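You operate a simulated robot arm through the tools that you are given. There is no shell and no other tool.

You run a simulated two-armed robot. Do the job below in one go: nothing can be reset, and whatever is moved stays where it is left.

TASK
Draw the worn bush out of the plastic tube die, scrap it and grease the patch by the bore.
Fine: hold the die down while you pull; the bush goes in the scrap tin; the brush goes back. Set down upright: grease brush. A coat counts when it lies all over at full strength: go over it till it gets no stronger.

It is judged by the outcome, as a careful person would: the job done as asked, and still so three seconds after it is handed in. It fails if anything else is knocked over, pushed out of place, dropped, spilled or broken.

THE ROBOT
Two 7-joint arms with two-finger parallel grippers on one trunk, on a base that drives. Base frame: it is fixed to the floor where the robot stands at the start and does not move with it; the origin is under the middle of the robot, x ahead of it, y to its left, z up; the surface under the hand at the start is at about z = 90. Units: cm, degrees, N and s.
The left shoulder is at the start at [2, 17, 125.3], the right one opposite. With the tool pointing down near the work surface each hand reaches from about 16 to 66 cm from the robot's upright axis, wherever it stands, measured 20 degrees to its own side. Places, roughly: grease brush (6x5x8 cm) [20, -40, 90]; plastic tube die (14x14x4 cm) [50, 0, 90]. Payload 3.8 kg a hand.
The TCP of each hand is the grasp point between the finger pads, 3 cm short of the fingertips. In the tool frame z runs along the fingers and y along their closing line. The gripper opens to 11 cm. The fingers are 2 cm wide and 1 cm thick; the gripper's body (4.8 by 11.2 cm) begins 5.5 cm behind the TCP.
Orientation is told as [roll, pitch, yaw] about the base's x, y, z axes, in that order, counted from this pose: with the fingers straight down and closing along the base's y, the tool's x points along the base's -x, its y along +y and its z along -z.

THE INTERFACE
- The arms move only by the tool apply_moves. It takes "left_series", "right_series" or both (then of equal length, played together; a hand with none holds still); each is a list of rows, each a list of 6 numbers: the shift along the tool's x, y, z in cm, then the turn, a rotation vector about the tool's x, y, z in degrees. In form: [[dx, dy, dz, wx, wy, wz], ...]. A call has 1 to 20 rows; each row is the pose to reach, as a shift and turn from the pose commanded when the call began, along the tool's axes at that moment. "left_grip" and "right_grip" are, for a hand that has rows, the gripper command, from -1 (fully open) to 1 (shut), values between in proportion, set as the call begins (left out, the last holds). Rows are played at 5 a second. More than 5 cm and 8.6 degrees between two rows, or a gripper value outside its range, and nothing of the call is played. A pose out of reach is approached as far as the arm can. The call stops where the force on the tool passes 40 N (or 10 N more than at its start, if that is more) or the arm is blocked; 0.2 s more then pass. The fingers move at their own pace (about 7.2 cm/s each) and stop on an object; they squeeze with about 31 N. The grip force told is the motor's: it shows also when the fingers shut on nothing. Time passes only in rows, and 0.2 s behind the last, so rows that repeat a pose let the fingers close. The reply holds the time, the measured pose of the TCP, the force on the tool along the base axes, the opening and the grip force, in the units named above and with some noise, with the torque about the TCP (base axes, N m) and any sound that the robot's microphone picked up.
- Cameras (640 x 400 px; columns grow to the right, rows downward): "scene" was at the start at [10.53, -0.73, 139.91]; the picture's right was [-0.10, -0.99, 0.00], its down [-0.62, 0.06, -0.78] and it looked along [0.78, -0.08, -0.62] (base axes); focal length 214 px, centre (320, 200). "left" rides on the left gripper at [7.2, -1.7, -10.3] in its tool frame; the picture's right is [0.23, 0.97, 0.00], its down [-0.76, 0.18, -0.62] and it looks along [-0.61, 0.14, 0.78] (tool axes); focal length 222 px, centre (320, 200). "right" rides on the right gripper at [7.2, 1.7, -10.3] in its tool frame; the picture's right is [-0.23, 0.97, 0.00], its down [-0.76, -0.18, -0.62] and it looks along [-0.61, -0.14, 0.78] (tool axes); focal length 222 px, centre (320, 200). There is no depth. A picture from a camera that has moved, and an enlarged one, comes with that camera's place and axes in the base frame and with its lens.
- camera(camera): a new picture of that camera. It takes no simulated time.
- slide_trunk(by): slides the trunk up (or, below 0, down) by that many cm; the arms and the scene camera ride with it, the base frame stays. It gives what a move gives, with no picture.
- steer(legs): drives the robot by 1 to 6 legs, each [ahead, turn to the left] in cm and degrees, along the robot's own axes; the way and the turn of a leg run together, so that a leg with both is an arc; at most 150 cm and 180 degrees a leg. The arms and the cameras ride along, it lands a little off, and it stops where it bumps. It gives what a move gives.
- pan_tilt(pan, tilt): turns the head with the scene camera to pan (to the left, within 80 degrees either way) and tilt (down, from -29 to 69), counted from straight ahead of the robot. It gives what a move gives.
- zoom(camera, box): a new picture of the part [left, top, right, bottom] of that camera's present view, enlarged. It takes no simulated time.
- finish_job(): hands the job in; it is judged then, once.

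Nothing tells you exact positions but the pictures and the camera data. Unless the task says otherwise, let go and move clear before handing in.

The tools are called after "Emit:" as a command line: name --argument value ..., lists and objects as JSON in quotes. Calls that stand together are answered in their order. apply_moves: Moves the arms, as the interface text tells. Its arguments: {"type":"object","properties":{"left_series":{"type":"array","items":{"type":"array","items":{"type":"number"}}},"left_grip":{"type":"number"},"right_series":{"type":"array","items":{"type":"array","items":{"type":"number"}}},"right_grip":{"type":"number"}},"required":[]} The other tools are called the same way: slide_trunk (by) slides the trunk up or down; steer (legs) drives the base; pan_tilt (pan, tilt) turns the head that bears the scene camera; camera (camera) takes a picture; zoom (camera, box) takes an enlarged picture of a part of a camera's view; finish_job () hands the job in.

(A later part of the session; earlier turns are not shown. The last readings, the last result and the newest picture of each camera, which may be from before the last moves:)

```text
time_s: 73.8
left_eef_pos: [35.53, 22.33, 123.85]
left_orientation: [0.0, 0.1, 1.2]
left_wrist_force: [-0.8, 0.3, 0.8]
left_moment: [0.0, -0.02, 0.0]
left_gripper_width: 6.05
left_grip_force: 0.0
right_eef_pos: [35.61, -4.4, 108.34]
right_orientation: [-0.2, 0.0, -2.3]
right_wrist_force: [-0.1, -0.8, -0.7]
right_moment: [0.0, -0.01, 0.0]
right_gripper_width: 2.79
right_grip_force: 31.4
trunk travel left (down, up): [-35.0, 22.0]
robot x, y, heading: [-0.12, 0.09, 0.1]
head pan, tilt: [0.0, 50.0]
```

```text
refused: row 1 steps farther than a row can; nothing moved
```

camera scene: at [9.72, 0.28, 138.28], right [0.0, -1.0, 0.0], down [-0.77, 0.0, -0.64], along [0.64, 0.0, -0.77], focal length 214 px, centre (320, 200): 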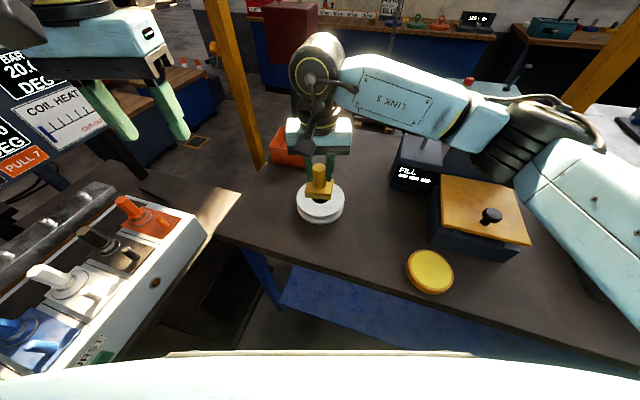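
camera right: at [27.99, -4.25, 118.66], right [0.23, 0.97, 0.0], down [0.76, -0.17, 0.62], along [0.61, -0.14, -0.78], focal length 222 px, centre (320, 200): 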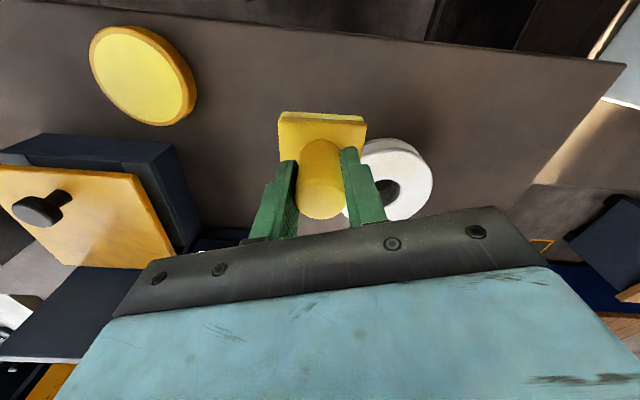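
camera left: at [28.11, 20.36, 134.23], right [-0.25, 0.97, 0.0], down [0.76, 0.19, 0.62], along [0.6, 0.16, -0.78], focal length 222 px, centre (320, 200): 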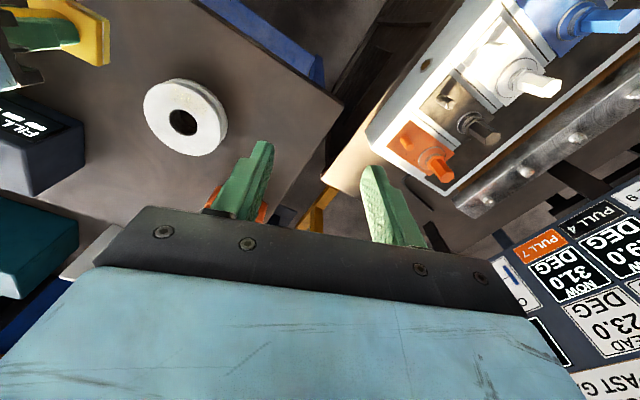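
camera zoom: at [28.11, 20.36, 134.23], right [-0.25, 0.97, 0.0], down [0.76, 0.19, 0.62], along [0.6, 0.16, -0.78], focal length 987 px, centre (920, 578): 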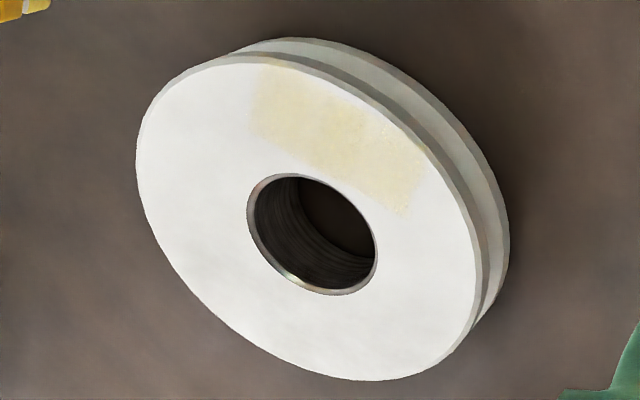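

The first step was slightly too long, so nothing moved. I split it into smaller rows.

Emit:
apply_moves --right_series '[[-2.7, 2.1, 0, 0, 0, 0], [-5.3, 4.2, 0, 0, 0, 0], [-7.94, 6.29, 0, 0, 0, 0], [-7.94, 6.29, 4, 0, 0, 0], [-7.94, 6.29, 7, 0, 0, 0], [-7.94, 6.29, 7.8, 0, 0, 0], [-7.94, 6.29, 8.0, 0, 0, 0]]'

```text
time_s: 75.4
left_eef_pos: [35.5, 22.23, 123.87]
left_orientation: [0.0, 0.0, 1.4]
left_wrist_force: [0.1, -0.3, 0.2]
left_moment: [0.0, -0.01, 0.02]
left_gripper_width: 6.05
left_grip_force: 0.1
right_eef_pos: [43.85, 1.67, 100.49]
right_orientation: [-0.1, -0.1, -2.3]
right_wrist_force: [-1.1, -1.4, 8.1]
right_moment: [0.18, -0.03, 0.02]
right_gripper_width: 2.82
right_grip_force: 30.9
trunk travel left (down, up): [-35.0, 22.0]
robot x, y, heading: [-0.14, 0.05, 0.0]
head pan, tilt: [0.0, 50.0]
```

Contact at 8 N. I rub steadily along the patch for a longer spell.

Emit:
apply_moves --right_series '[[-0.08, 0.29, 0.02, 0, 0, 0], [-0.15, 0.58, 0.02, 0, 0, 0], [0, 0, 0.02, 0, 0, 0], [0.15, -0.58, 0.02, 0, 0, 0], [0, 0, 0.02, 0, 0, 0], [-0.15, 0.58, 0.02, 0, 0, 0], [0, 0, 0.02, 0, 0, 0], [0.15, -0.58, 0.02, 0, 0, 0], [0, 0, 0.02, 0, 0, 0], [-0.15, 0.58, 0.02, 0, 0, 0], [0, 0, 0.02, 0, 0, 0], [0.15, -0.58, 0.02, 0, 0, 0], [0, 0, 0.02, 0, 0, 0], [-0.15, 0.58, 0.02, 0, 0, 0], [0, 0, 0.02, 0, 0, 0], [0.15, -0.58, 0.02, 0, 0, 0], [0, 0, 0.02, 0, 0, 0], [-0.15, 0.58, 0.02, 0, 0, 0], [0, 0, 0.02, 0, 0, 0]]'

Emit:
apply_moves --right_series '[[0, 0, -1, 0, 0, 0], [0, 0, -4, 0, 0, 0], [0, 0, -8, 0, 0, 0], [4.0, -2.9, -8, 0, 0, 0], [8.0, -5.8, -8, 0, 0, 0]]'

Emit:
zoom --camera "scene" --box '[296, 190, 346, 222]'

Emit:
zoom --camera "left" --box '[135, 70, 235, 160]'

```text
time_s: 79.4
left_eef_pos: [35.48, 22.41, 123.93]
left_orientation: [-0.1, 0.0, 1.2]
left_wrist_force: [-0.2, 0.3, -0.4]
left_moment: [-0.01, 0.02, 0.0]
left_gripper_width: 6.05
left_grip_force: 0.0
right_eef_pos: [43.83, 1.79, 100.42]
right_orientation: [-0.1, -0.1, -2.2]
right_wrist_force: [2.8, 4.3, 15.0]
right_moment: [0.32, 0.01, -0.06]
right_gripper_width: 2.82
right_grip_force: 30.9
trunk travel left (down, up): [-35.0, 22.0]
robot x, y, heading: [-0.33, 0.05, 0.2]
head pan, tilt: [0.0, 50.0]
```

```text
time_s: 80.6
left_eef_pos: [35.47, 22.31, 123.91]
left_orientation: [0.1, 0.0, 1.3]
left_wrist_force: [0.2, -0.2, -0.1]
left_moment: [0.01, -0.03, 0.01]
left_gripper_width: 6.07
left_grip_force: 0.0
right_eef_pos: [35.53, -3.97, 108.39]
right_orientation: [-0.2, 0.0, -2.3]
right_wrist_force: [-1.0, 1.0, -1.0]
right_moment: [-0.01, 0.03, -0.01]
right_gripper_width: 2.79
right_grip_force: 31.1
trunk travel left (down, up): [-35.0, 22.0]
robot x, y, heading: [-0.24, -0.19, 0.2]
head pan, tilt: [0.0, 50.0]
```

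```text
12.50 times, centred on (321, 206) of scene
camera zoom: at [9.63, 0.09, 138.29], right [0.0, -1.0, 0.0], down [-0.77, 0.0, -0.64], along [0.64, 0.0, -0.77], focal length 2681 px, centre (308, 125)
```

zoom: 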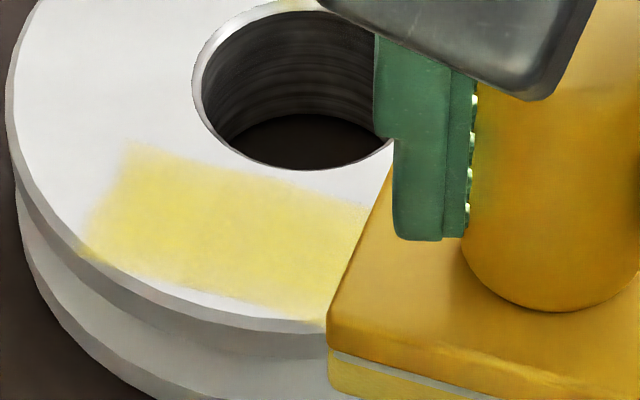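

```text
4.44 times, centred on (185, 115) of left
camera zoom: at [28.11, 20.36, 134.23], right [-0.25, 0.97, 0.0], down [0.76, 0.19, 0.62], along [0.6, 0.16, -0.78], focal length 987 px, centre (920, 578)
```

zoom: 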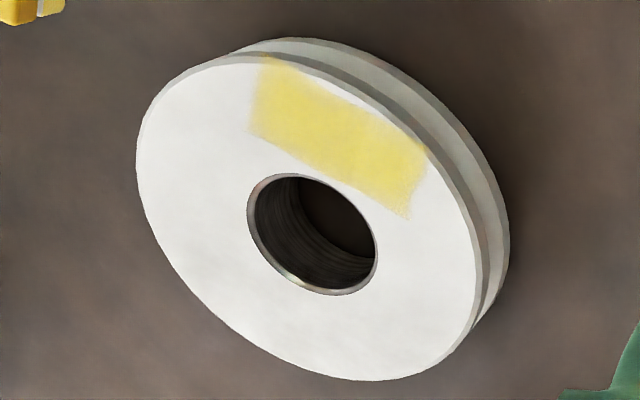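

The coat is much stronger but the ends and edges are still paler. I go over it again with longer strokes along its full length.

Emit:
apply_moves --right_series '[[-2.7, 2.0, 0, 0, 0, 0], [-5.3, 4.0, 0, 0, 0, 0], [-7.89, 5.89, 0, 0, 0, 0], [-7.89, 5.89, 4, 0, 0, 0], [-7.89, 5.89, 7, 0, 0, 0], [-7.89, 5.89, 7.8, 0, 0, 0], [-7.89, 5.89, 8.0, 0, 0, 0]]'

Emit:
apply_moves --right_series '[[-0.15, 0.58, 0.02, 0, 0, 0], [-0.3, 1.16, 0.02, 0, 0, 0], [-0.15, 0.58, 0.02, 0, 0, 0], [0, 0, 0.02, 0, 0, 0], [0.15, -0.58, 0.02, 0, 0, 0], [0.3, -1.16, 0.02, 0, 0, 0], [0.15, -0.58, 0.02, 0, 0, 0], [0, 0, 0.02, 0, 0, 0], [-0.15, 0.58, 0.02, 0, 0, 0], [-0.3, 1.16, 0.02, 0, 0, 0], [-0.15, 0.58, 0.02, 0, 0, 0], [0, 0, 0.02, 0, 0, 0], [0.15, -0.58, 0.02, 0, 0, 0], [0.3, -1.16, 0.02, 0, 0, 0], [0.15, -0.58, 0.02, 0, 0, 0], [0, 0, 0.02, 0, 0, 0], [-0.15, 0.58, 0.02, 0, 0, 0], [-0.3, 1.16, 0.02, 0, 0, 0], [-0.15, 0.58, 0.02, 0, 0, 0], [0, 0, 0.02, 0, 0, 0]]'

Emit:
zoom --camera "scene" --box '[280, 160, 360, 230]'

```text
time_s: 82.2
left_eef_pos: [35.41, 22.23, 123.86]
left_orientation: [0.0, 0.1, 1.3]
left_wrist_force: [0.4, 0.3, -0.3]
left_moment: [-0.01, 0.03, 0.0]
left_gripper_width: 6.05
left_grip_force: 0.1
right_eef_pos: [43.68, 1.73, 100.36]
right_orientation: [-0.3, -0.2, -2.2]
right_wrist_force: [-0.9, -0.5, 6.1]
right_moment: [0.15, 0.04, 0.03]
right_gripper_width: 2.79
right_grip_force: 31.2
trunk travel left (down, up): [-35.0, 22.0]
robot x, y, heading: [-0.17, -0.26, -0.1]
head pan, tilt: [0.0, 50.0]
```

```text
time_s: 86.4
left_eef_pos: [35.35, 22.38, 123.82]
left_orientation: [0.0, 0.0, 1.3]
left_wrist_force: [0.2, 0.0, 0.4]
left_moment: [0.02, -0.01, 0.01]
left_gripper_width: 6.03
left_grip_force: 0.1
right_eef_pos: [43.58, 1.76, 100.4]
right_orientation: [-0.2, -0.1, -2.2]
right_wrist_force: [-0.4, 4.0, 15.5]
right_moment: [0.36, -0.18, 0.1]
right_gripper_width: 2.77
right_grip_force: 31.7
trunk travel left (down, up): [-35.0, 22.0]
robot x, y, heading: [-0.16, 0.34, 0.1]
head pan, tilt: [0.0, 50.0]
```

```text
5.71 times, centred on (320, 195) of scene
camera zoom: at [9.59, 0.16, 138.3], right [0.0, -1.0, 0.0], down [-0.77, 0.0, -0.64], along [0.64, 0.0, -0.77], focal length 1226 px, centre (320, 229)
```

zoom: 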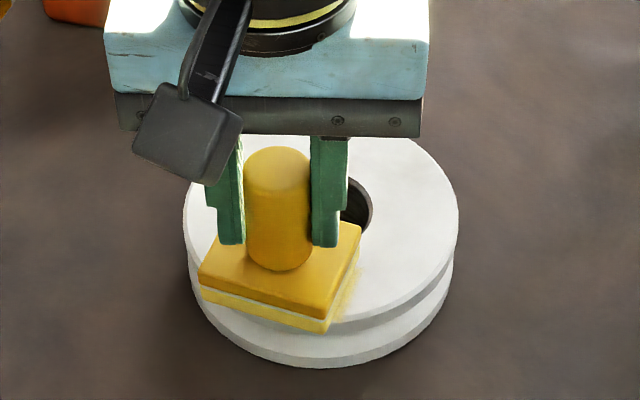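

The die holds its place. I lift off and check the coat again.

Emit:
apply_moves --right_series '[[0, 0, -1, 0, 0, 0], [0, 0, -4, 0, 0, 0], [0, 0, -8, 0, 0, 0], [2.5, -4, -8, 0, 0, 0], [5.0, -8, -8, 0, 0, 0], [8, -12, -8, 0, 0, 0]]'

Emit:
zoom --camera "scene" --box '[296, 190, 346, 222]'

Emit:
zoom --camera "left" --box '[155, 70, 215, 120]'

Emit:
camera --camera "right"

```text
time_s: 87.8
left_eef_pos: [35.33, 22.18, 123.95]
left_orientation: [0.0, 0.0, 1.3]
left_wrist_force: [-0.2, -0.3, 0.5]
left_moment: [0.04, 0.01, -0.02]
left_gripper_width: 6.03
left_grip_force: 0.1
right_eef_pos: [35.15, -9.98, 108.37]
right_orientation: [-0.2, -0.1, -2.4]
right_wrist_force: [0.1, 0.1, -0.9]
right_moment: [0.04, -0.01, 0.02]
right_gripper_width: 2.79
right_grip_force: 31.4
trunk travel left (down, up): [-35.0, 22.0]
robot x, y, heading: [0.43, -0.11, 0.0]
head pan, tilt: [0.0, 50.0]
```

```text
12.50 times, centred on (321, 206) of scene
camera zoom: at [9.6, -0.04, 138.29], right [0.0, -1.0, 0.0], down [-0.77, 0.0, -0.64], along [0.64, 0.0, -0.77], focal length 2681 px, centre (308, 125)
```

zoom: 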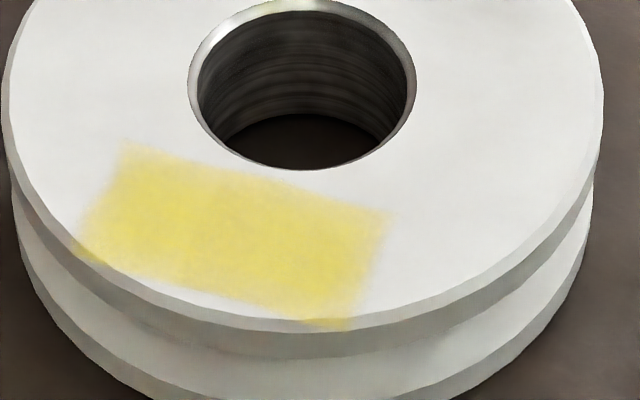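

```text
8.00 times, centred on (185, 95) of left
camera zoom: at [28.08, 20.24, 134.26], right [-0.25, 0.97, 0.0], down [0.76, 0.19, 0.62], along [0.6, 0.16, -0.78], focal length 1777 px, centre (1400, 1040)
```

zoom: 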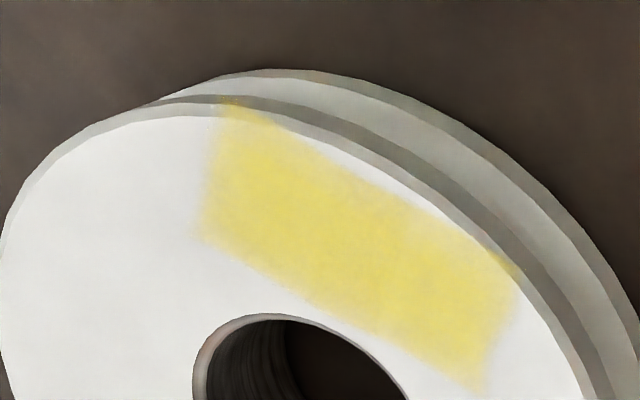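

```text
taken
camera right: at [27.95, -7.92, 118.65], right [0.27, 0.96, 0.0], down [0.75, -0.21, 0.62], along [0.6, -0.17, -0.78], focal length 222 px, centre (320, 200)
```

right: 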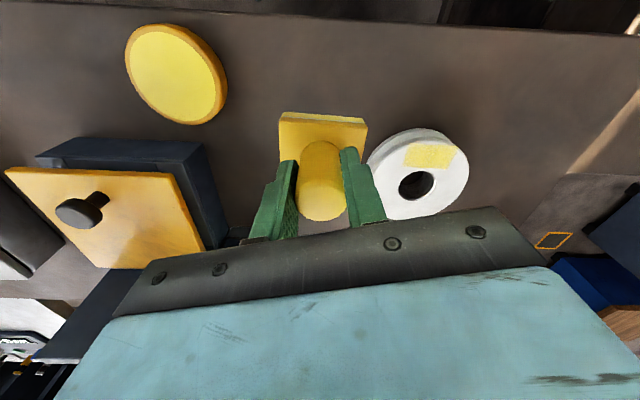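

The coat is more even but perhaps not at full strength; the brush may be running low. I reload it at the grease pot.

Emit:
apply_moves --right_series '[[1.64, -3.55, 0, 0, 0, 0], [3.28, -7.1, 0, 0, 0, 0], [4.92, -10.6, 0, 0, 0, 0], [6.56, -14.19, 0, 0, 0, 0], [6.56, -14.19, 4, 0, 0, 0], [6.56, -14.19, 7.5, 0, 0, 0]]'

Emit:
zoom --camera "right" --box '[220, 40, 420, 200]'

Emit:
zoom --camera "scene" --box '[390, 210, 510, 310]'

```text
time_s: 89.2
left_eef_pos: [35.45, 22.29, 123.93]
left_orientation: [0.0, 0.1, 1.3]
left_wrist_force: [-0.2, 0.0, 0.5]
left_moment: [0.01, -0.02, 0.03]
left_gripper_width: 6.06
left_grip_force: 0.0
right_eef_pos: [28.23, -24.05, 101.04]
right_orientation: [-0.3, -0.1, -2.2]
right_wrist_force: [0.2, 0.1, -0.8]
right_moment: [0.01, 0.01, 0.05]
right_gripper_width: 2.82
right_grip_force: 31.5
trunk travel left (down, up): [-35.0, 22.0]
robot x, y, heading: [-0.16, 0.04, -0.1]
head pan, tilt: [0.0, 50.0]
```

```text
2.50 times, centred on (320, 120) of right
camera zoom: at [20.98, -21.95, 111.22], right [0.27, 0.96, 0.0], down [0.75, -0.2, 0.62], along [0.6, -0.17, -0.78], focal length 555 px, centre (320, 400)
```

zoom: 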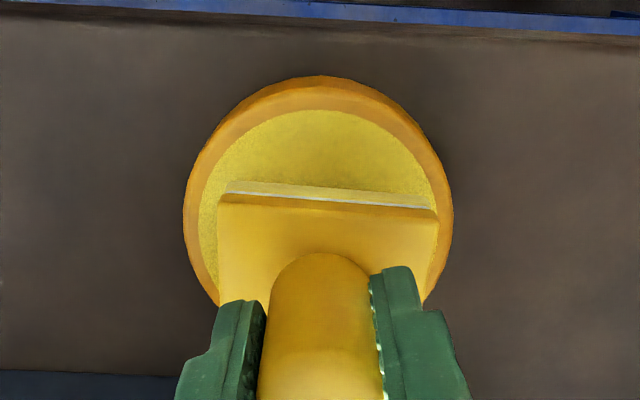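

```text
4.00 times, centred on (450, 260) of scene
camera zoom: at [9.64, 0.08, 138.29], right [0.0, -1.0, 0.0], down [-0.77, 0.0, -0.64], along [0.64, 0.0, -0.77], focal length 858 px, centre (-200, -40)
```

zoom: 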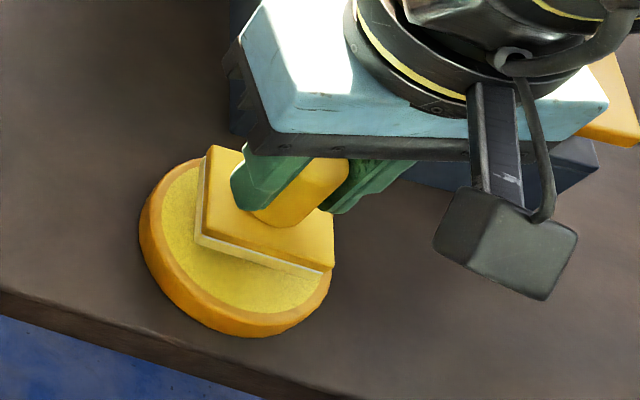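

Brush is over the pot, 2-3 mm off; I correct and press it into the grease, hold, and lift.

Emit:
apply_moves --right_series '[[0.09, -0.22, 1.0, 0, 0, 0], [0.09, -0.22, 1.7, 0, 0, 0], [0.09, -0.22, 2.1, 0, 0, 0], [0.09, -0.22, 2.2, 0, 0, 0], [0.09, -0.22, 2.2, 0, 0, 0], [0.09, -0.22, 2.2, 0, 0, 0]]'

Emit:
zoom --camera "right" --box '[220, 40, 420, 200]'

```text
time_s: 90.6
left_eef_pos: [35.55, 22.36, 123.83]
left_orientation: [0.1, 0.1, 1.3]
left_wrist_force: [0.8, -0.4, -0.1]
left_moment: [0.0, -0.02, 0.01]
left_gripper_width: 6.04
left_grip_force: 0.0
right_eef_pos: [28.15, -24.29, 98.65]
right_orientation: [-0.4, -0.1, -2.3]
right_wrist_force: [-1.1, -2.1, 4.9]
right_moment: [0.13, 0.0, 0.02]
right_gripper_width: 2.81
right_grip_force: 30.7
trunk travel left (down, up): [-35.0, 22.0]
robot x, y, heading: [0.34, 0.5, -0.2]
head pan, tilt: [0.0, 50.0]
```

```text
2.50 times, centred on (320, 120) of right
camera zoom: at [20.89, -22.05, 109.03], right [0.27, 0.96, 0.0], down [0.75, -0.2, 0.62], along [0.6, -0.17, -0.78], focal length 555 px, centre (320, 400)
```

zoom: 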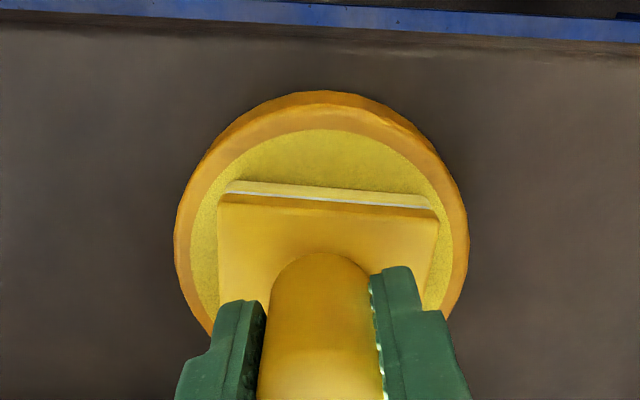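

The pad sits inside the pot on the grease at 5 N. I press a little more, then lift and carry it back over the die.

Emit:
apply_moves --right_series '[[0, 0, 0.1, 0, 0, 0], [0, 0, 0.15, 0, 0, 0], [0, 0, 0.15, 0, 0, 0], [0, 0, -1, 0, 0, 0], [0, 0, -5, 0, 0, 0], [0, 0, -9.6, 0, 0, 0]]'

Emit:
apply_moves --right_series '[[-2.4, 4.3, 0, 0, 0, 0], [-4.8, 8.6, 0, 0, 0, 0], [-7.2, 12.9, 0, 0, 0, 0], [-9.6, 17.2, 0, 0, 0, 0], [-12, 21.5, 0, 0, 0, 0], [-14.43, 26.57, 0, 0, 0, 0]]'

```text
time_s: 92.0
left_eef_pos: [35.54, 22.4, 123.83]
left_orientation: [-0.1, 0.1, 1.4]
left_wrist_force: [0.3, 0.2, -1.0]
left_moment: [0.02, -0.01, 0.0]
left_gripper_width: 6.04
left_grip_force: 0.1
right_eef_pos: [28.16, -24.19, 108.4]
right_orientation: [-0.3, 0.0, -2.3]
right_wrist_force: [-0.8, -0.3, -1.4]
right_moment: [-0.03, 0.01, 0.02]
right_gripper_width: 2.81
right_grip_force: 31.0
trunk travel left (down, up): [-35.0, 22.0]
robot x, y, heading: [0.07, -0.27, -0.3]
head pan, tilt: [0.0, 50.0]
```

```text
refused: row 6 steps farther than a row can; nothing moved
```

Loaded again. I carry it to the patch in shorter steps.

Emit:
apply_moves --right_series '[[-2.06, 3.78, 0, 0, 0, 0], [-4.12, 7.55, 0, 0, 0, 0], [-6.2, 11.3, 0, 0, 0, 0], [-8.25, 15.1, 0, 0, 0, 0], [-10.3, 18.9, 0, 0, 0, 0], [-12.4, 22.65, 0, 0, 0, 0], [-14.44, 26.43, 0, 0, 0, 0], [-14.44, 26.43, 4, 0, 0, 0], [-14.44, 26.43, 7, 0, 0, 0], [-14.44, 26.43, 7.8, 0, 0, 0], [-14.44, 26.43, 8.0, 0, 0, 0]]'

Emit:
zoom --camera "scene" --box '[280, 160, 360, 230]'

```text
time_s: 94.4
left_eef_pos: [35.44, 22.26, 123.77]
left_orientation: [0.0, 0.0, 1.2]
left_wrist_force: [-0.2, 0.9, 0.0]
left_moment: [0.01, -0.01, -0.01]
left_gripper_width: 6.05
left_grip_force: 0.0
right_eef_pos: [43.51, 1.81, 100.33]
right_orientation: [-0.3, -0.3, -2.3]
right_wrist_force: [-0.3, -1.1, 10.5]
right_moment: [0.1, -0.23, 0.05]
right_gripper_width: 2.79
right_grip_force: 30.9
trunk travel left (down, up): [-35.0, 22.0]
robot x, y, heading: [-0.09, -0.08, 0.1]
head pan, tilt: [0.0, 50.0]
```

```text
5.71 times, centred on (320, 195) of scene
camera zoom: at [9.6, 0.11, 138.31], right [0.0, -1.0, 0.0], down [-0.77, 0.0, -0.64], along [0.64, 0.0, -0.77], focal length 1226 px, centre (320, 229)
```

zoom: 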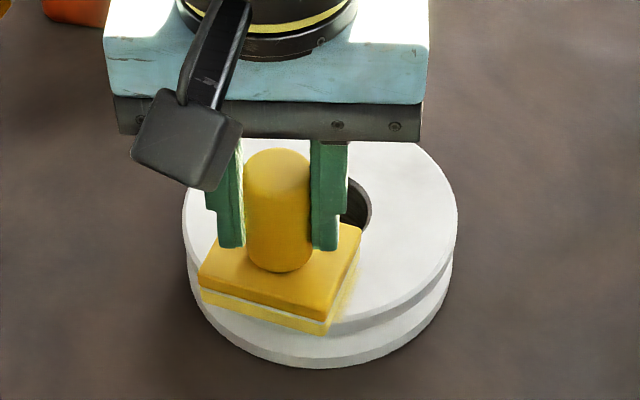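

Contact 10 N with the loaded brush square on the patch. I rub its full length again.

Emit:
apply_moves --right_series '[[-0.15, 0.58, 0, 0, 0, 0], [-0.3, 1.16, 0, 0, 0, 0], [-0.15, 0.58, 0, 0, 0, 0], [0, 0, 0, 0, 0, 0], [0.15, -0.58, 0, 0, 0, 0], [0.3, -1.16, 0, 0, 0, 0], [0.15, -0.58, 0, 0, 0, 0], [0, 0, 0, 0, 0, 0], [-0.15, 0.58, 0, 0, 0, 0], [-0.3, 1.16, 0, 0, 0, 0], [-0.15, 0.58, 0, 0, 0, 0], [0, 0, 0, 0, 0, 0], [0.15, -0.58, 0, 0, 0, 0], [0.3, -1.16, 0, 0, 0, 0], [0.15, -0.58, 0, 0, 0, 0], [0, 0, 0, 0, 0, 0], [-0.15, 0.58, 0, 0, 0, 0], [-0.3, 1.16, 0, 0, 0, 0], [-0.15, 0.58, 0, 0, 0, 0], [0, 0, 0, 0, 0, 0]]'

Emit:
apply_moves --right_series '[[0, 0, -1, 0, 0, 0], [0, 0, -4, 0, 0, 0], [0, 0, -8, 0, 0, 0], [2.5, -4, -8, 0, 0, 0], [5.0, -8, -8, 0, 0, 0], [8, -12, -8, 0, 0, 0]]'

Emit:
zoom --camera "scene" --box '[296, 190, 346, 222]'

Emit:
zoom --camera "left" --box '[155, 70, 215, 120]'

```text
time_s: 98.6
left_eef_pos: [35.5, 22.34, 123.79]
left_orientation: [0.0, -0.1, 1.3]
left_wrist_force: [-1.5, 0.2, -0.5]
left_moment: [0.03, -0.04, 0.01]
left_gripper_width: 6.05
left_grip_force: 0.1
right_eef_pos: [43.44, 1.87, 100.27]
right_orientation: [-0.2, 0.0, -2.2]
right_wrist_force: [-0.5, 2.5, 11.4]
right_moment: [0.38, -0.09, 0.05]
right_gripper_width: 2.82
right_grip_force: 31.3
trunk travel left (down, up): [-35.0, 22.0]
robot x, y, heading: [0.02, -0.05, 0.1]
head pan, tilt: [0.0, 50.0]
```

```text
time_s: 100.0
left_eef_pos: [35.43, 22.22, 123.72]
left_orientation: [0.1, -0.1, 1.2]
left_wrist_force: [-0.4, 0.9, -0.2]
left_moment: [0.04, -0.04, 0.01]
left_gripper_width: 6.04
left_grip_force: 0.1
right_eef_pos: [35.0, -9.95, 108.05]
right_orientation: [-0.2, -0.2, -2.3]
right_wrist_force: [0.7, -0.7, -0.8]
right_moment: [0.04, 0.03, 0.03]
right_gripper_width: 2.78
right_grip_force: 30.8
trunk travel left (down, up): [-35.0, 22.0]
robot x, y, heading: [-0.0, -0.09, -0.0]
head pan, tilt: [0.0, 50.0]
```

```text
12.50 times, centred on (321, 206) of scene
camera zoom: at [9.6, -0.04, 138.29], right [0.0, -1.0, 0.0], down [-0.77, 0.0, -0.64], along [0.64, 0.0, -0.77], focal length 2681 px, centre (308, 125)
```

zoom: 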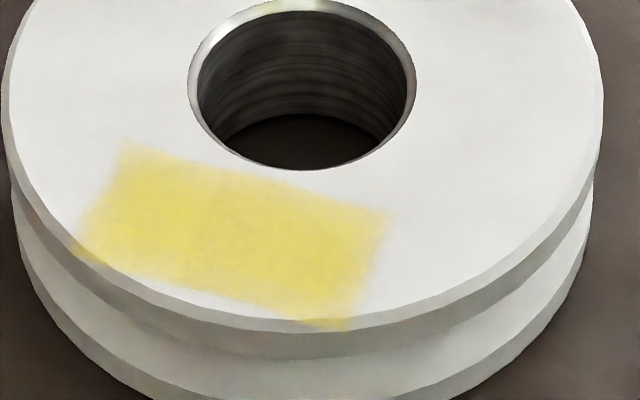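

```text
8.00 times, centred on (185, 95) of left
camera zoom: at [28.08, 20.24, 134.26], right [-0.25, 0.97, 0.0], down [0.76, 0.19, 0.62], along [0.6, 0.16, -0.78], focal length 1777 px, centre (1400, 1040)
```

zoom: 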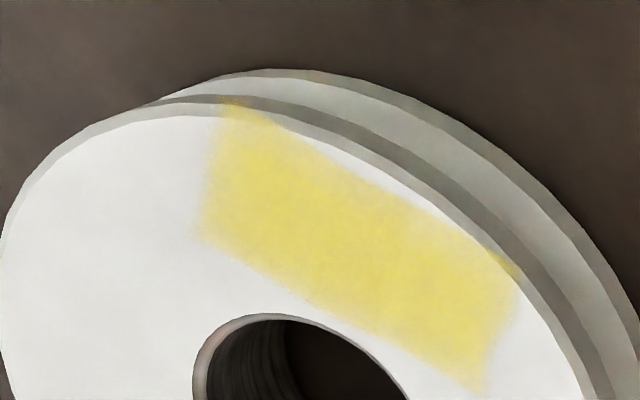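

It looks the same as before, so it is near its limit; only the right end seems a shade paler. I make one more pass with the hand tilted a degree so that end gets more pressure.

Emit:
apply_moves --right_series '[[-2.7, 4.0, 0, -0.4, 0, 0], [-5.3, 8.0, 0, -0.8, 0, 0], [-7.97, 11.7, 0, -1.2, 0, 0], [-7.97, 11.7, 4, -1.2, 0, 0], [-7.97, 11.7, 7, -1.2, 0, 0], [-7.97, 11.7, 7.6, -1.2, 0, 0], [-7.97, 11.7, 7.85, -1.2, 0, 0]]'

```text
time_s: 101.6
left_eef_pos: [35.49, 22.37, 123.79]
left_orientation: [-0.1, 0.2, 1.2]
left_wrist_force: [-0.4, -0.2, 0.3]
left_moment: [0.02, -0.01, -0.02]
left_gripper_width: 6.05
left_grip_force: 0.0
right_eef_pos: [43.62, 1.49, 100.35]
right_orientation: [0.9, 0.0, -2.3]
right_wrist_force: [0.2, -0.7, -0.8]
right_moment: [0.01, 0.02, 0.01]
right_gripper_width: 2.81
right_grip_force: 31.0
trunk travel left (down, up): [-35.0, 22.0]
robot x, y, heading: [-0.04, 0.08, 0.1]
head pan, tilt: [0.0, 50.0]
```

Just above contact. I lower a little and rub, with strokes reaching both ends.

Emit:
apply_moves --right_series '[[0, 0, 0.15, 0, 0, 0], [0, 0, 0.25, 0, 0, 0], [0, 0, 0.3, 0, 0, 0]]'

```text
time_s: 102.4
left_eef_pos: [35.46, 22.33, 123.94]
left_orientation: [-0.1, 0.0, 1.3]
left_wrist_force: [-0.5, -1.1, -0.2]
left_moment: [-0.01, 0.01, -0.03]
left_gripper_width: 6.05
left_grip_force: 0.0
right_eef_pos: [43.45, 1.62, 100.34]
right_orientation: [1.0, -0.2, -2.2]
right_wrist_force: [2.5, 0.3, 17.3]
right_moment: [-0.47, -0.06, 0.05]
right_gripper_width: 2.81
right_grip_force: 31.2
trunk travel left (down, up): [-35.0, 22.0]
robot x, y, heading: [0.33, 0.37, 0.1]
head pan, tilt: [0.0, 50.0]
```

Now the pressure sits on the right end at 17 N. I rub with strokes.

Emit:
apply_moves --right_series '[[0.15, -0.58, -0.03, 0, 0, 0], [0.3, -1.16, -0.03, 0, 0, 0], [0.15, -0.58, -0.03, 0, 0, 0], [0, 0, -0.03, 0, 0, 0], [-0.15, 0.58, -0.03, 0, 0, 0], [-0.3, 1.16, -0.03, 0, 0, 0], [-0.15, 0.58, -0.03, 0, 0, 0], [0, 0, -0.03, 0, 0, 0], [0.15, -0.58, -0.03, 0, 0, 0], [0.3, -1.16, -0.03, 0, 0, 0], [0.15, -0.58, -0.03, 0, 0, 0], [0, 0, -0.03, 0, 0, 0], [-0.15, 0.58, -0.03, 0, 0, 0], [-0.3, 1.16, -0.03, 0, 0, 0], [-0.15, 0.58, -0.03, 0, 0, 0], [0, 0, -0.03, 0, 0, 0], [0.15, -0.58, -0.03, 0, 0, 0], [0.3, -1.16, -0.03, 0, 0, 0], [0.15, -0.58, -0.03, 0, 0, 0], [0, 0, -0.03, 0, 0, 0]]'

Emit:
apply_moves --right_series '[[0, 0, -1, 0, 0, 0], [0, 0, -4, 0, 0, 0], [0, 0, -8, 1.2, 0, 0], [2.5, -4, -8, 1.2, 0, 0], [5.0, -8, -8, 1.2, 0, 0], [8, -12, -8, 1.2, 0, 0]]'

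Emit:
zoom --camera "scene" --box '[296, 190, 346, 222]'

Emit:
zoom --camera "left" --box '[155, 70, 215, 120]'

Emit:
zoom --camera "right" --box '[350, 110, 480, 230]'

```text
time_s: 106.6
left_eef_pos: [35.44, 22.26, 123.87]
left_orientation: [-0.1, 0.0, 1.3]
left_wrist_force: [0.1, 0.8, -0.4]
left_moment: [-0.04, -0.02, -0.01]
left_gripper_width: 6.03
left_grip_force: 0.1
right_eef_pos: [43.44, 1.38, 100.02]
right_orientation: [0.9, 0.1, -2.2]
right_wrist_force: [-0.6, -2.8, 7.3]
right_moment: [-0.44, -0.01, -0.03]
right_gripper_width: 2.82
right_grip_force: 30.9
trunk travel left (down, up): [-35.0, 22.0]
robot x, y, heading: [0.02, -0.03, -0.0]
head pan, tilt: [0.0, 50.0]
```

```text
time_s: 108.0
left_eef_pos: [35.5, 22.17, 123.94]
left_orientation: [0.1, 0.0, 1.3]
left_wrist_force: [0.3, -0.6, -0.6]
left_moment: [-0.03, -0.02, 0.01]
left_gripper_width: 6.05
left_grip_force: 0.0
right_eef_pos: [34.97, -10.49, 107.98]
right_orientation: [-0.2, -0.1, -2.3]
right_wrist_force: [0.1, -0.4, -1.8]
right_moment: [0.06, -0.02, -0.02]
right_gripper_width: 2.79
right_grip_force: 30.8
trunk travel left (down, up): [-35.0, 22.0]
robot x, y, heading: [-0.23, -0.19, 0.1]
head pan, tilt: [0.0, 50.0]
```

```text
12.50 times, centred on (321, 206) of scene
camera zoom: at [9.59, -0.06, 138.29], right [0.0, -1.0, 0.0], down [-0.77, 0.0, -0.64], along [0.64, 0.0, -0.77], focal length 2681 px, centre (308, 125)
```

zoom: 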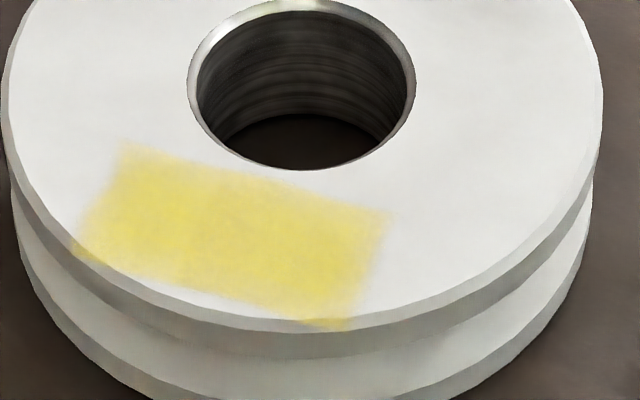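

```text
8.00 times, centred on (185, 95) of left
camera zoom: at [28.07, 20.22, 134.26], right [-0.25, 0.97, 0.0], down [0.76, 0.19, 0.62], along [0.6, 0.16, -0.78], focal length 1777 px, centre (1400, 1040)
```

zoom: 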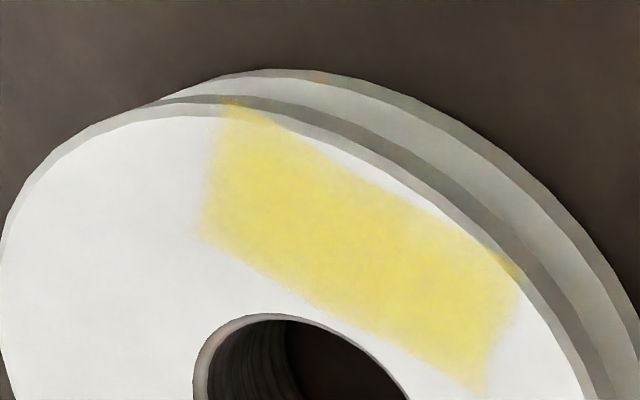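

```text
3.33 times, centred on (415, 170) of right
camera zoom: at [27.72, -8.45, 118.25], right [0.27, 0.96, 0.0], down [0.75, -0.21, 0.62], along [0.6, -0.17, -0.78], focal length 740 px, centre (3, 300)
```

zoom: 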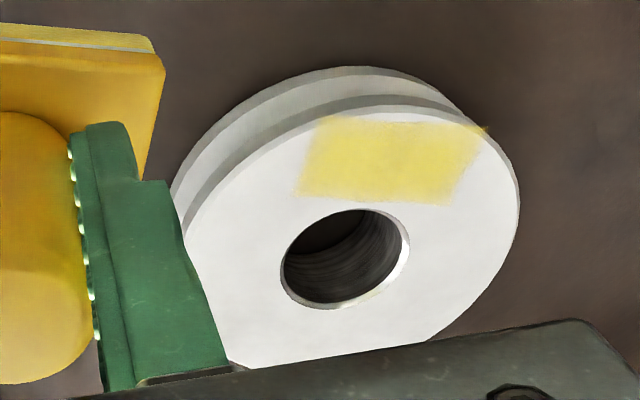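

No change any more: the coat is even and gets no stronger. Now I check how the brush sits in the grip before taking it home.

Emit:
zoom --camera "right" --box '[240, 90, 400, 230]'

Emit:
zoom --camera "scene" --box '[320, 150, 440, 260]'

Emit:
camera --camera "scene"

```text
2.86 times, centred on (320, 160) of right
camera zoom: at [27.72, -8.45, 118.25], right [0.27, 0.96, 0.0], down [0.75, -0.21, 0.62], along [0.6, -0.17, -0.78], focal length 635 px, centre (320, 314)
```

zoom: 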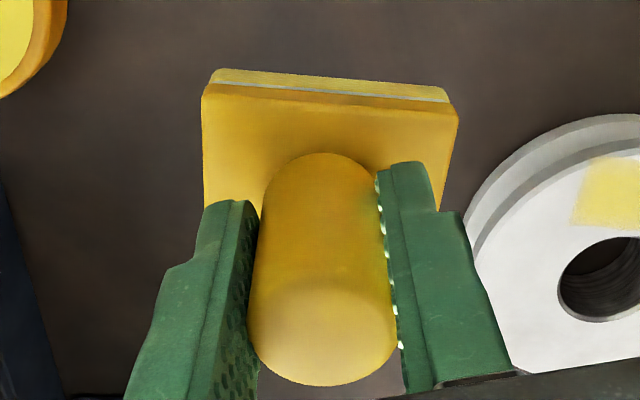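

```text
3.64 times, centred on (380, 205) of scene
camera zoom: at [9.59, -0.06, 138.29], right [0.0, -1.0, 0.0], down [-0.77, 0.0, -0.64], along [0.64, 0.0, -0.77], focal length 780 px, centre (102, 182)
```

zoom: 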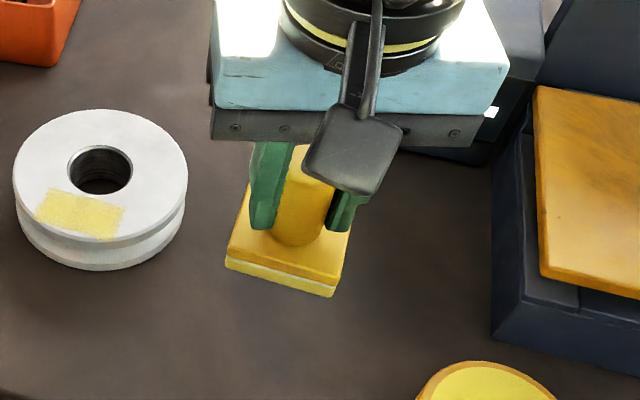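

```text
taken
camera scene: at [9.59, -0.06, 138.29], right [0.0, -1.0, 0.0], down [-0.77, 0.0, -0.64], along [0.64, 0.0, -0.77], focal length 214 px, centre (320, 200)
```

scene: 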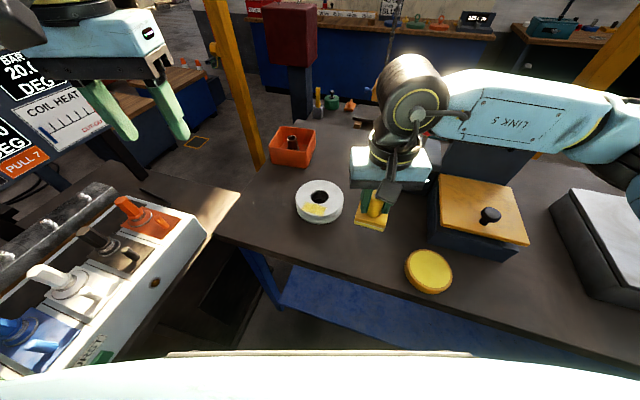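

The brush now sits turned about -22 degrees with the hand at -2, still upright and centred. I carry it back over its old place at (21.85, -39.5), going round the lid box.

Emit:
apply_moves --right_series '[[2.5, -3.3, -1, 0, 0, 0], [5.1, -6.5, -2, 0, 0, 0], [7.61, -9.81, -3, 0, 0, 0], [8.5, -13.7, -3, 0, 0, -0.5], [9.35, -17.7, -3, 0, 0, -1], [10.2, -21.6, -3, 0, 0, -1.5], [11.1, -25.6, -3, 0, 0, -2], [11.97, -29.5, -3, 0, 0, -2.6]]'

Emit:
camera --camera "right"

Emit:
camera --camera "scene"

```text
time_s: 109.8
left_eef_pos: [35.39, 22.31, 123.87]
left_orientation: [-0.1, 0.0, 1.3]
left_wrist_force: [0.4, -0.2, -0.2]
left_moment: [0.01, -0.03, 0.0]
left_gripper_width: 6.06
left_grip_force: 0.0
right_eef_pos: [21.7, -39.43, 111.09]
right_orientation: [-0.3, 0.0, 0.3]
right_wrist_force: [-0.2, 0.3, -0.3]
right_moment: [-0.01, -0.02, 0.03]
right_gripper_width: 2.79
right_grip_force: 30.4
right hand out of reach, approached as far as the arm can: row 4, 5, 6, 7
trunk travel left (down, up): [-35.0, 22.0]
robot x, y, heading: [0.3, -0.06, 0.2]
head pan, tilt: [0.0, 50.0]
```

```text
taken
camera right: at [14.52, -37.58, 121.38], right [0.22, 0.98, 0.0], down [0.76, -0.17, 0.62], along [0.61, -0.14, -0.78], focal length 222 px, centre (320, 200)
```

right: 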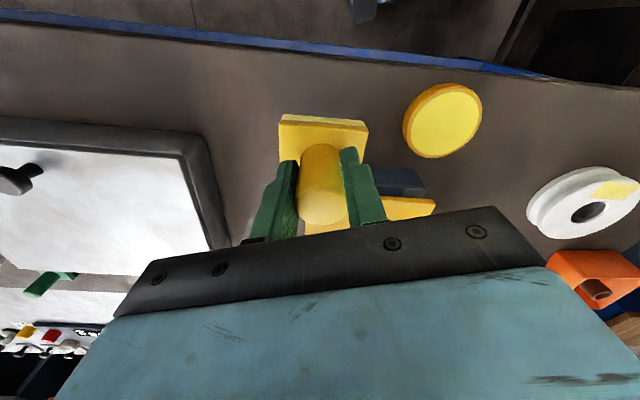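

```text
taken
camera scene: at [9.59, 0.12, 138.29], right [0.0, -1.0, 0.0], down [-0.77, 0.0, -0.64], along [0.64, 0.0, -0.77], focal length 214 px, centre (320, 200)
```

scene: 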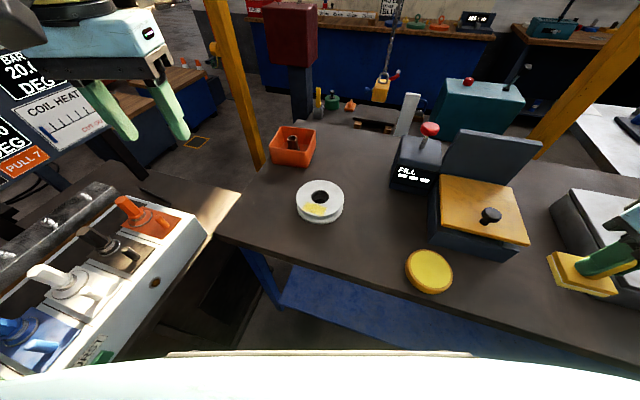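

The brush is above its old spot with the area clear. I lower it to just over the table.

Emit:
apply_moves --right_series '[[-0.08, -0.03, 4, 0, 0, 0], [-0.15, -0.06, 8, 0, 0, 0], [-0.15, -0.06, 12, 0, 0, 0], [-0.15, -0.06, 14, 0, 0, 0], [-0.15, -0.06, 14.2, 0, 0, 0]]'

Emit:
zoom --camera "scene" --box '[460, 210, 640, 340]'

Emit:
zoom --camera "right" --box '[220, 60, 420, 220]'

```text
time_s: 111.0
left_eef_pos: [35.57, 22.32, 123.83]
left_orientation: [0.0, 0.2, 1.3]
left_wrist_force: [0.6, 0.8, -0.4]
left_moment: [-0.02, 0.0, -0.02]
left_gripper_width: 6.05
left_grip_force: 0.1
right_eef_pos: [22.0, -39.53, 96.83]
right_orientation: [-0.3, 0.0, 0.4]
right_wrist_force: [0.2, -0.2, -1.1]
right_moment: [-0.02, 0.03, -0.01]
right_gripper_width: 2.83
right_grip_force: 30.9
trunk travel left (down, up): [-35.0, 22.0]
robot x, y, heading: [-0.18, -0.41, -0.2]
head pan, tilt: [0.0, 50.0]
```

```text
3.08 times, centred on (550, 275) of scene
camera zoom: at [9.68, 0.13, 138.29], right [0.0, -1.0, 0.0], down [-0.77, 0.0, -0.64], along [0.64, 0.0, -0.77], focal length 660 px, centre (-388, -31)
```

zoom: 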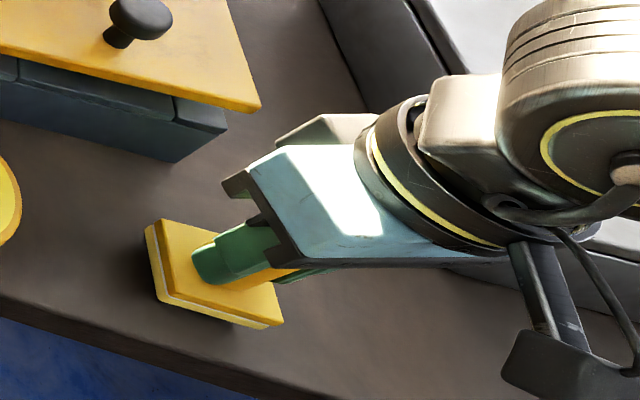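

```text
2.50 times, centred on (320, 140) of right
camera zoom: at [14.86, -37.71, 107.16], right [0.22, 0.98, 0.0], down [0.76, -0.17, 0.62], along [0.61, -0.14, -0.78], focal length 555 px, centre (320, 350)
```

zoom: 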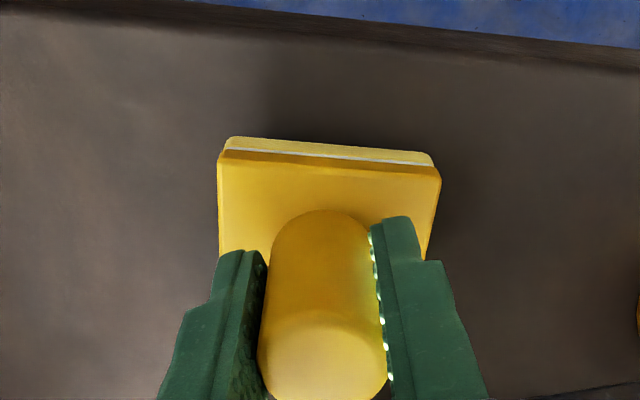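

The brush matches its old outline closely. I lower the last few millimetres until it rests on the table.

Emit:
apply_moves --right_series '[[0, 0, 0.15, 0, 0, 0], [0, 0, 0.3, 0, 0, 0], [0, 0, 0.45, 0, 0, 0], [0, 0, 0.5, 0, 0, 0]]'

```text
time_s: 112.0
left_eef_pos: [35.53, 22.31, 123.76]
left_orientation: [0.0, 0.2, 1.3]
left_wrist_force: [0.3, 0.2, -0.7]
left_moment: [-0.01, 0.01, 0.01]
left_gripper_width: 6.02
left_grip_force: 0.0
right_eef_pos: [22.19, -39.55, 96.3]
right_orientation: [-0.2, 0.1, 0.3]
right_wrist_force: [0.0, -0.4, -0.9]
right_moment: [0.0, -0.02, 0.02]
right_gripper_width: 2.8
right_grip_force: 31.5
trunk travel left (down, up): [-35.0, 22.0]
robot x, y, heading: [-0.11, -0.06, 0.1]
head pan, tilt: [0.0, 50.0]
```

Emit:
apply_moves --right_series '[[0, 0, 0.1, 0, 0, 0], [0, 0, 0.2, 0, 0, 0], [0, 0, 0.25, 0, 0, 0]]'

```text
time_s: 112.8
left_eef_pos: [35.42, 22.3, 123.85]
left_orientation: [0.0, 0.0, 1.3]
left_wrist_force: [-0.3, 0.5, -0.1]
left_moment: [0.0, 0.0, 0.03]
left_gripper_width: 6.06
left_grip_force: 0.2
right_eef_pos: [22.14, -39.55, 96.11]
right_orientation: [-0.4, 0.0, 0.3]
right_wrist_force: [-1.7, -0.7, 6.6]
right_moment: [0.16, 0.07, 0.03]
right_gripper_width: 2.79
right_grip_force: 31.3
trunk travel left (down, up): [-35.0, 22.0]
robot x, y, heading: [-0.22, -0.38, 0.2]
head pan, tilt: [0.0, 50.0]
```

The brush rests on the table at its old place (6.6 N). I open the fingers and rise straight up.

Emit:
apply_moves --right_series '[[0, 0, -0.1, 0, 0, 0], [0, 0, -0.1, 0, 0, 0], [0, 0, -0.1, 0, 0, 0], [0, 0, -0.1, 0, 0, 0]]' --right_grip -0.15

Emit:
zoom --camera "right" --box '[220, 60, 420, 220]'

```text
time_s: 113.8
left_eef_pos: [35.4, 22.3, 123.77]
left_orientation: [-0.1, 0.1, 1.3]
left_wrist_force: [0.7, -0.6, 0.4]
left_moment: [0.0, 0.0, 0.01]
left_gripper_width: 6.02
left_grip_force: 0.0
right_eef_pos: [22.03, -39.47, 96.0]
right_orientation: [-0.2, 0.0, 0.3]
right_wrist_force: [-0.5, -0.1, 0.0]
right_moment: [0.02, 0.01, -0.01]
right_gripper_width: 6.34
right_grip_force: 0.1
trunk travel left (down, up): [-35.0, 22.0]
robot x, y, heading: [-0.15, 0.06, -0.1]
head pan, tilt: [0.0, 50.0]
```

```text
2.50 times, centred on (320, 140) of right
camera zoom: at [14.84, -37.72, 106.45], right [0.22, 0.98, 0.0], down [0.76, -0.17, 0.62], along [0.61, -0.14, -0.78], focal length 555 px, centre (320, 350)
```

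zoom: 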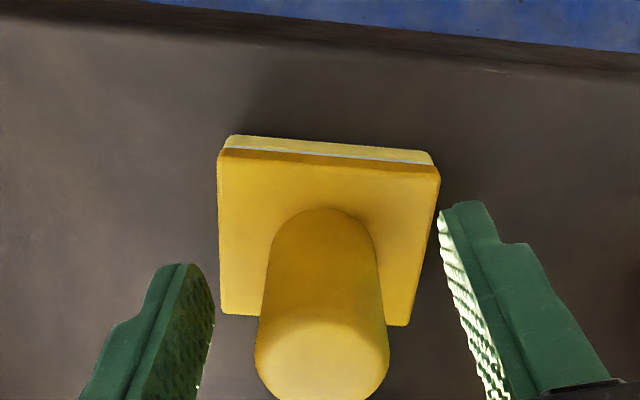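

The brush stands free and upright. I raise the right hand straight up and view the whole scene.

Emit:
apply_moves --right_series '[[0, 0, -2, 0, 0, 0], [0, 0, -6, 0, 0, 0], [0, 0, -10.5, 0, 0, 0], [0, 0, -15, 0, 0, 0], [0, 0, -19, 0, 0, 0]]'

Emit:
camera --camera "scene"

Emit:
zoom --camera "scene" --box '[390, 230, 560, 335]'

Emit:
zoom --camera "scene" --box '[250, 110, 350, 230]'

Emit:
zoom --camera "left" --box '[155, 70, 215, 120]'

```text
time_s: 115.0
left_eef_pos: [35.42, 22.42, 123.86]
left_orientation: [0.1, 0.1, 1.4]
left_wrist_force: [-0.6, -1.0, 0.0]
left_moment: [-0.02, -0.02, -0.02]
left_gripper_width: 6.03
left_grip_force: 0.0
right_eef_pos: [22.15, -39.43, 115.19]
right_orientation: [-0.2, 0.0, 0.4]
right_wrist_force: [-0.7, 0.6, -0.4]
right_moment: [0.03, -0.02, -0.01]
right_gripper_width: 6.32
right_grip_force: 0.0
trunk travel left (down, up): [-35.0, 22.0]
robot x, y, heading: [0.15, 0.02, 0.2]
head pan, tilt: [0.0, 50.0]
```

```text
taken
camera scene: at [9.67, 0.13, 138.29], right [0.0, -1.0, 0.0], down [-0.77, 0.0, -0.64], along [0.64, 0.0, -0.77], focal length 214 px, centre (320, 200)
```

scene: 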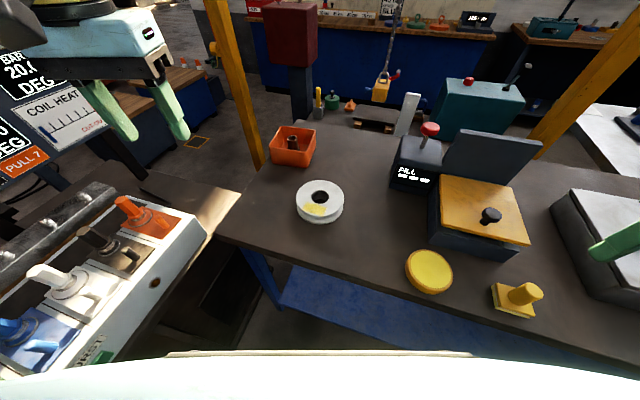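

```text
3.76 times, centred on (475, 282) of scene
camera zoom: at [9.67, 0.13, 138.29], right [0.0, -1.0, 0.0], down [-0.77, 0.0, -0.64], along [0.64, 0.0, -0.77], focal length 807 px, centre (-264, -111)
```

zoom: 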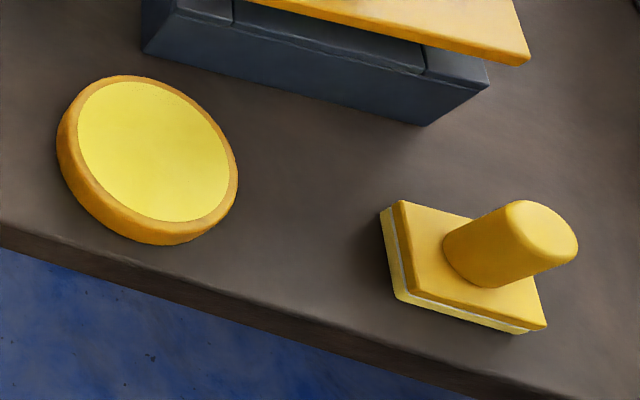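

```text
3.33 times, centred on (300, 170) of scene
camera zoom: at [9.67, 0.13, 138.29], right [0.0, -1.0, 0.0], down [-0.77, 0.0, -0.64], along [0.64, 0.0, -0.77], focal length 715 px, centre (387, 300)
```

zoom: 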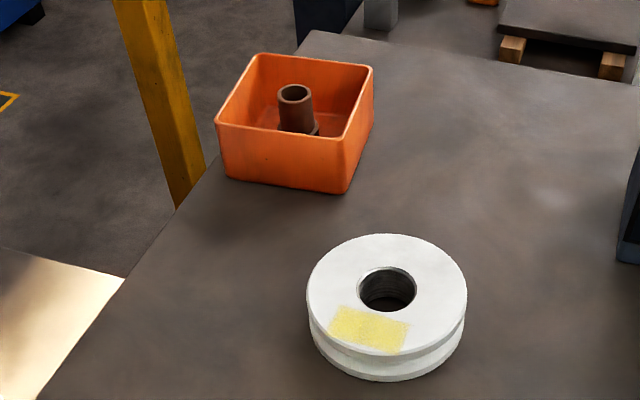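

```text
8.00 times, centred on (185, 95) of left
camera zoom: at [28.15, 20.4, 134.22], right [-0.25, 0.97, 0.0], down [0.76, 0.19, 0.62], along [0.6, 0.16, -0.78], focal length 1777 px, centre (1400, 1040)
```

zoom: 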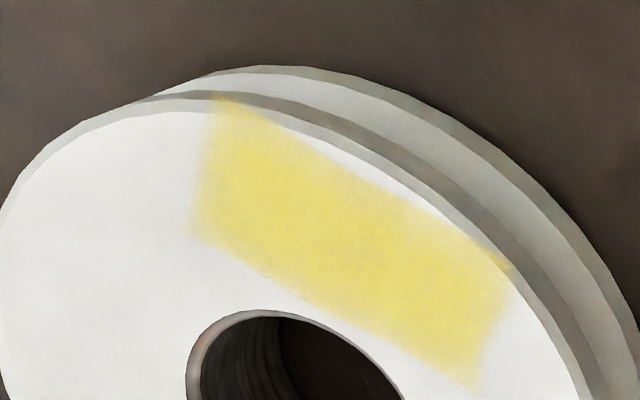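

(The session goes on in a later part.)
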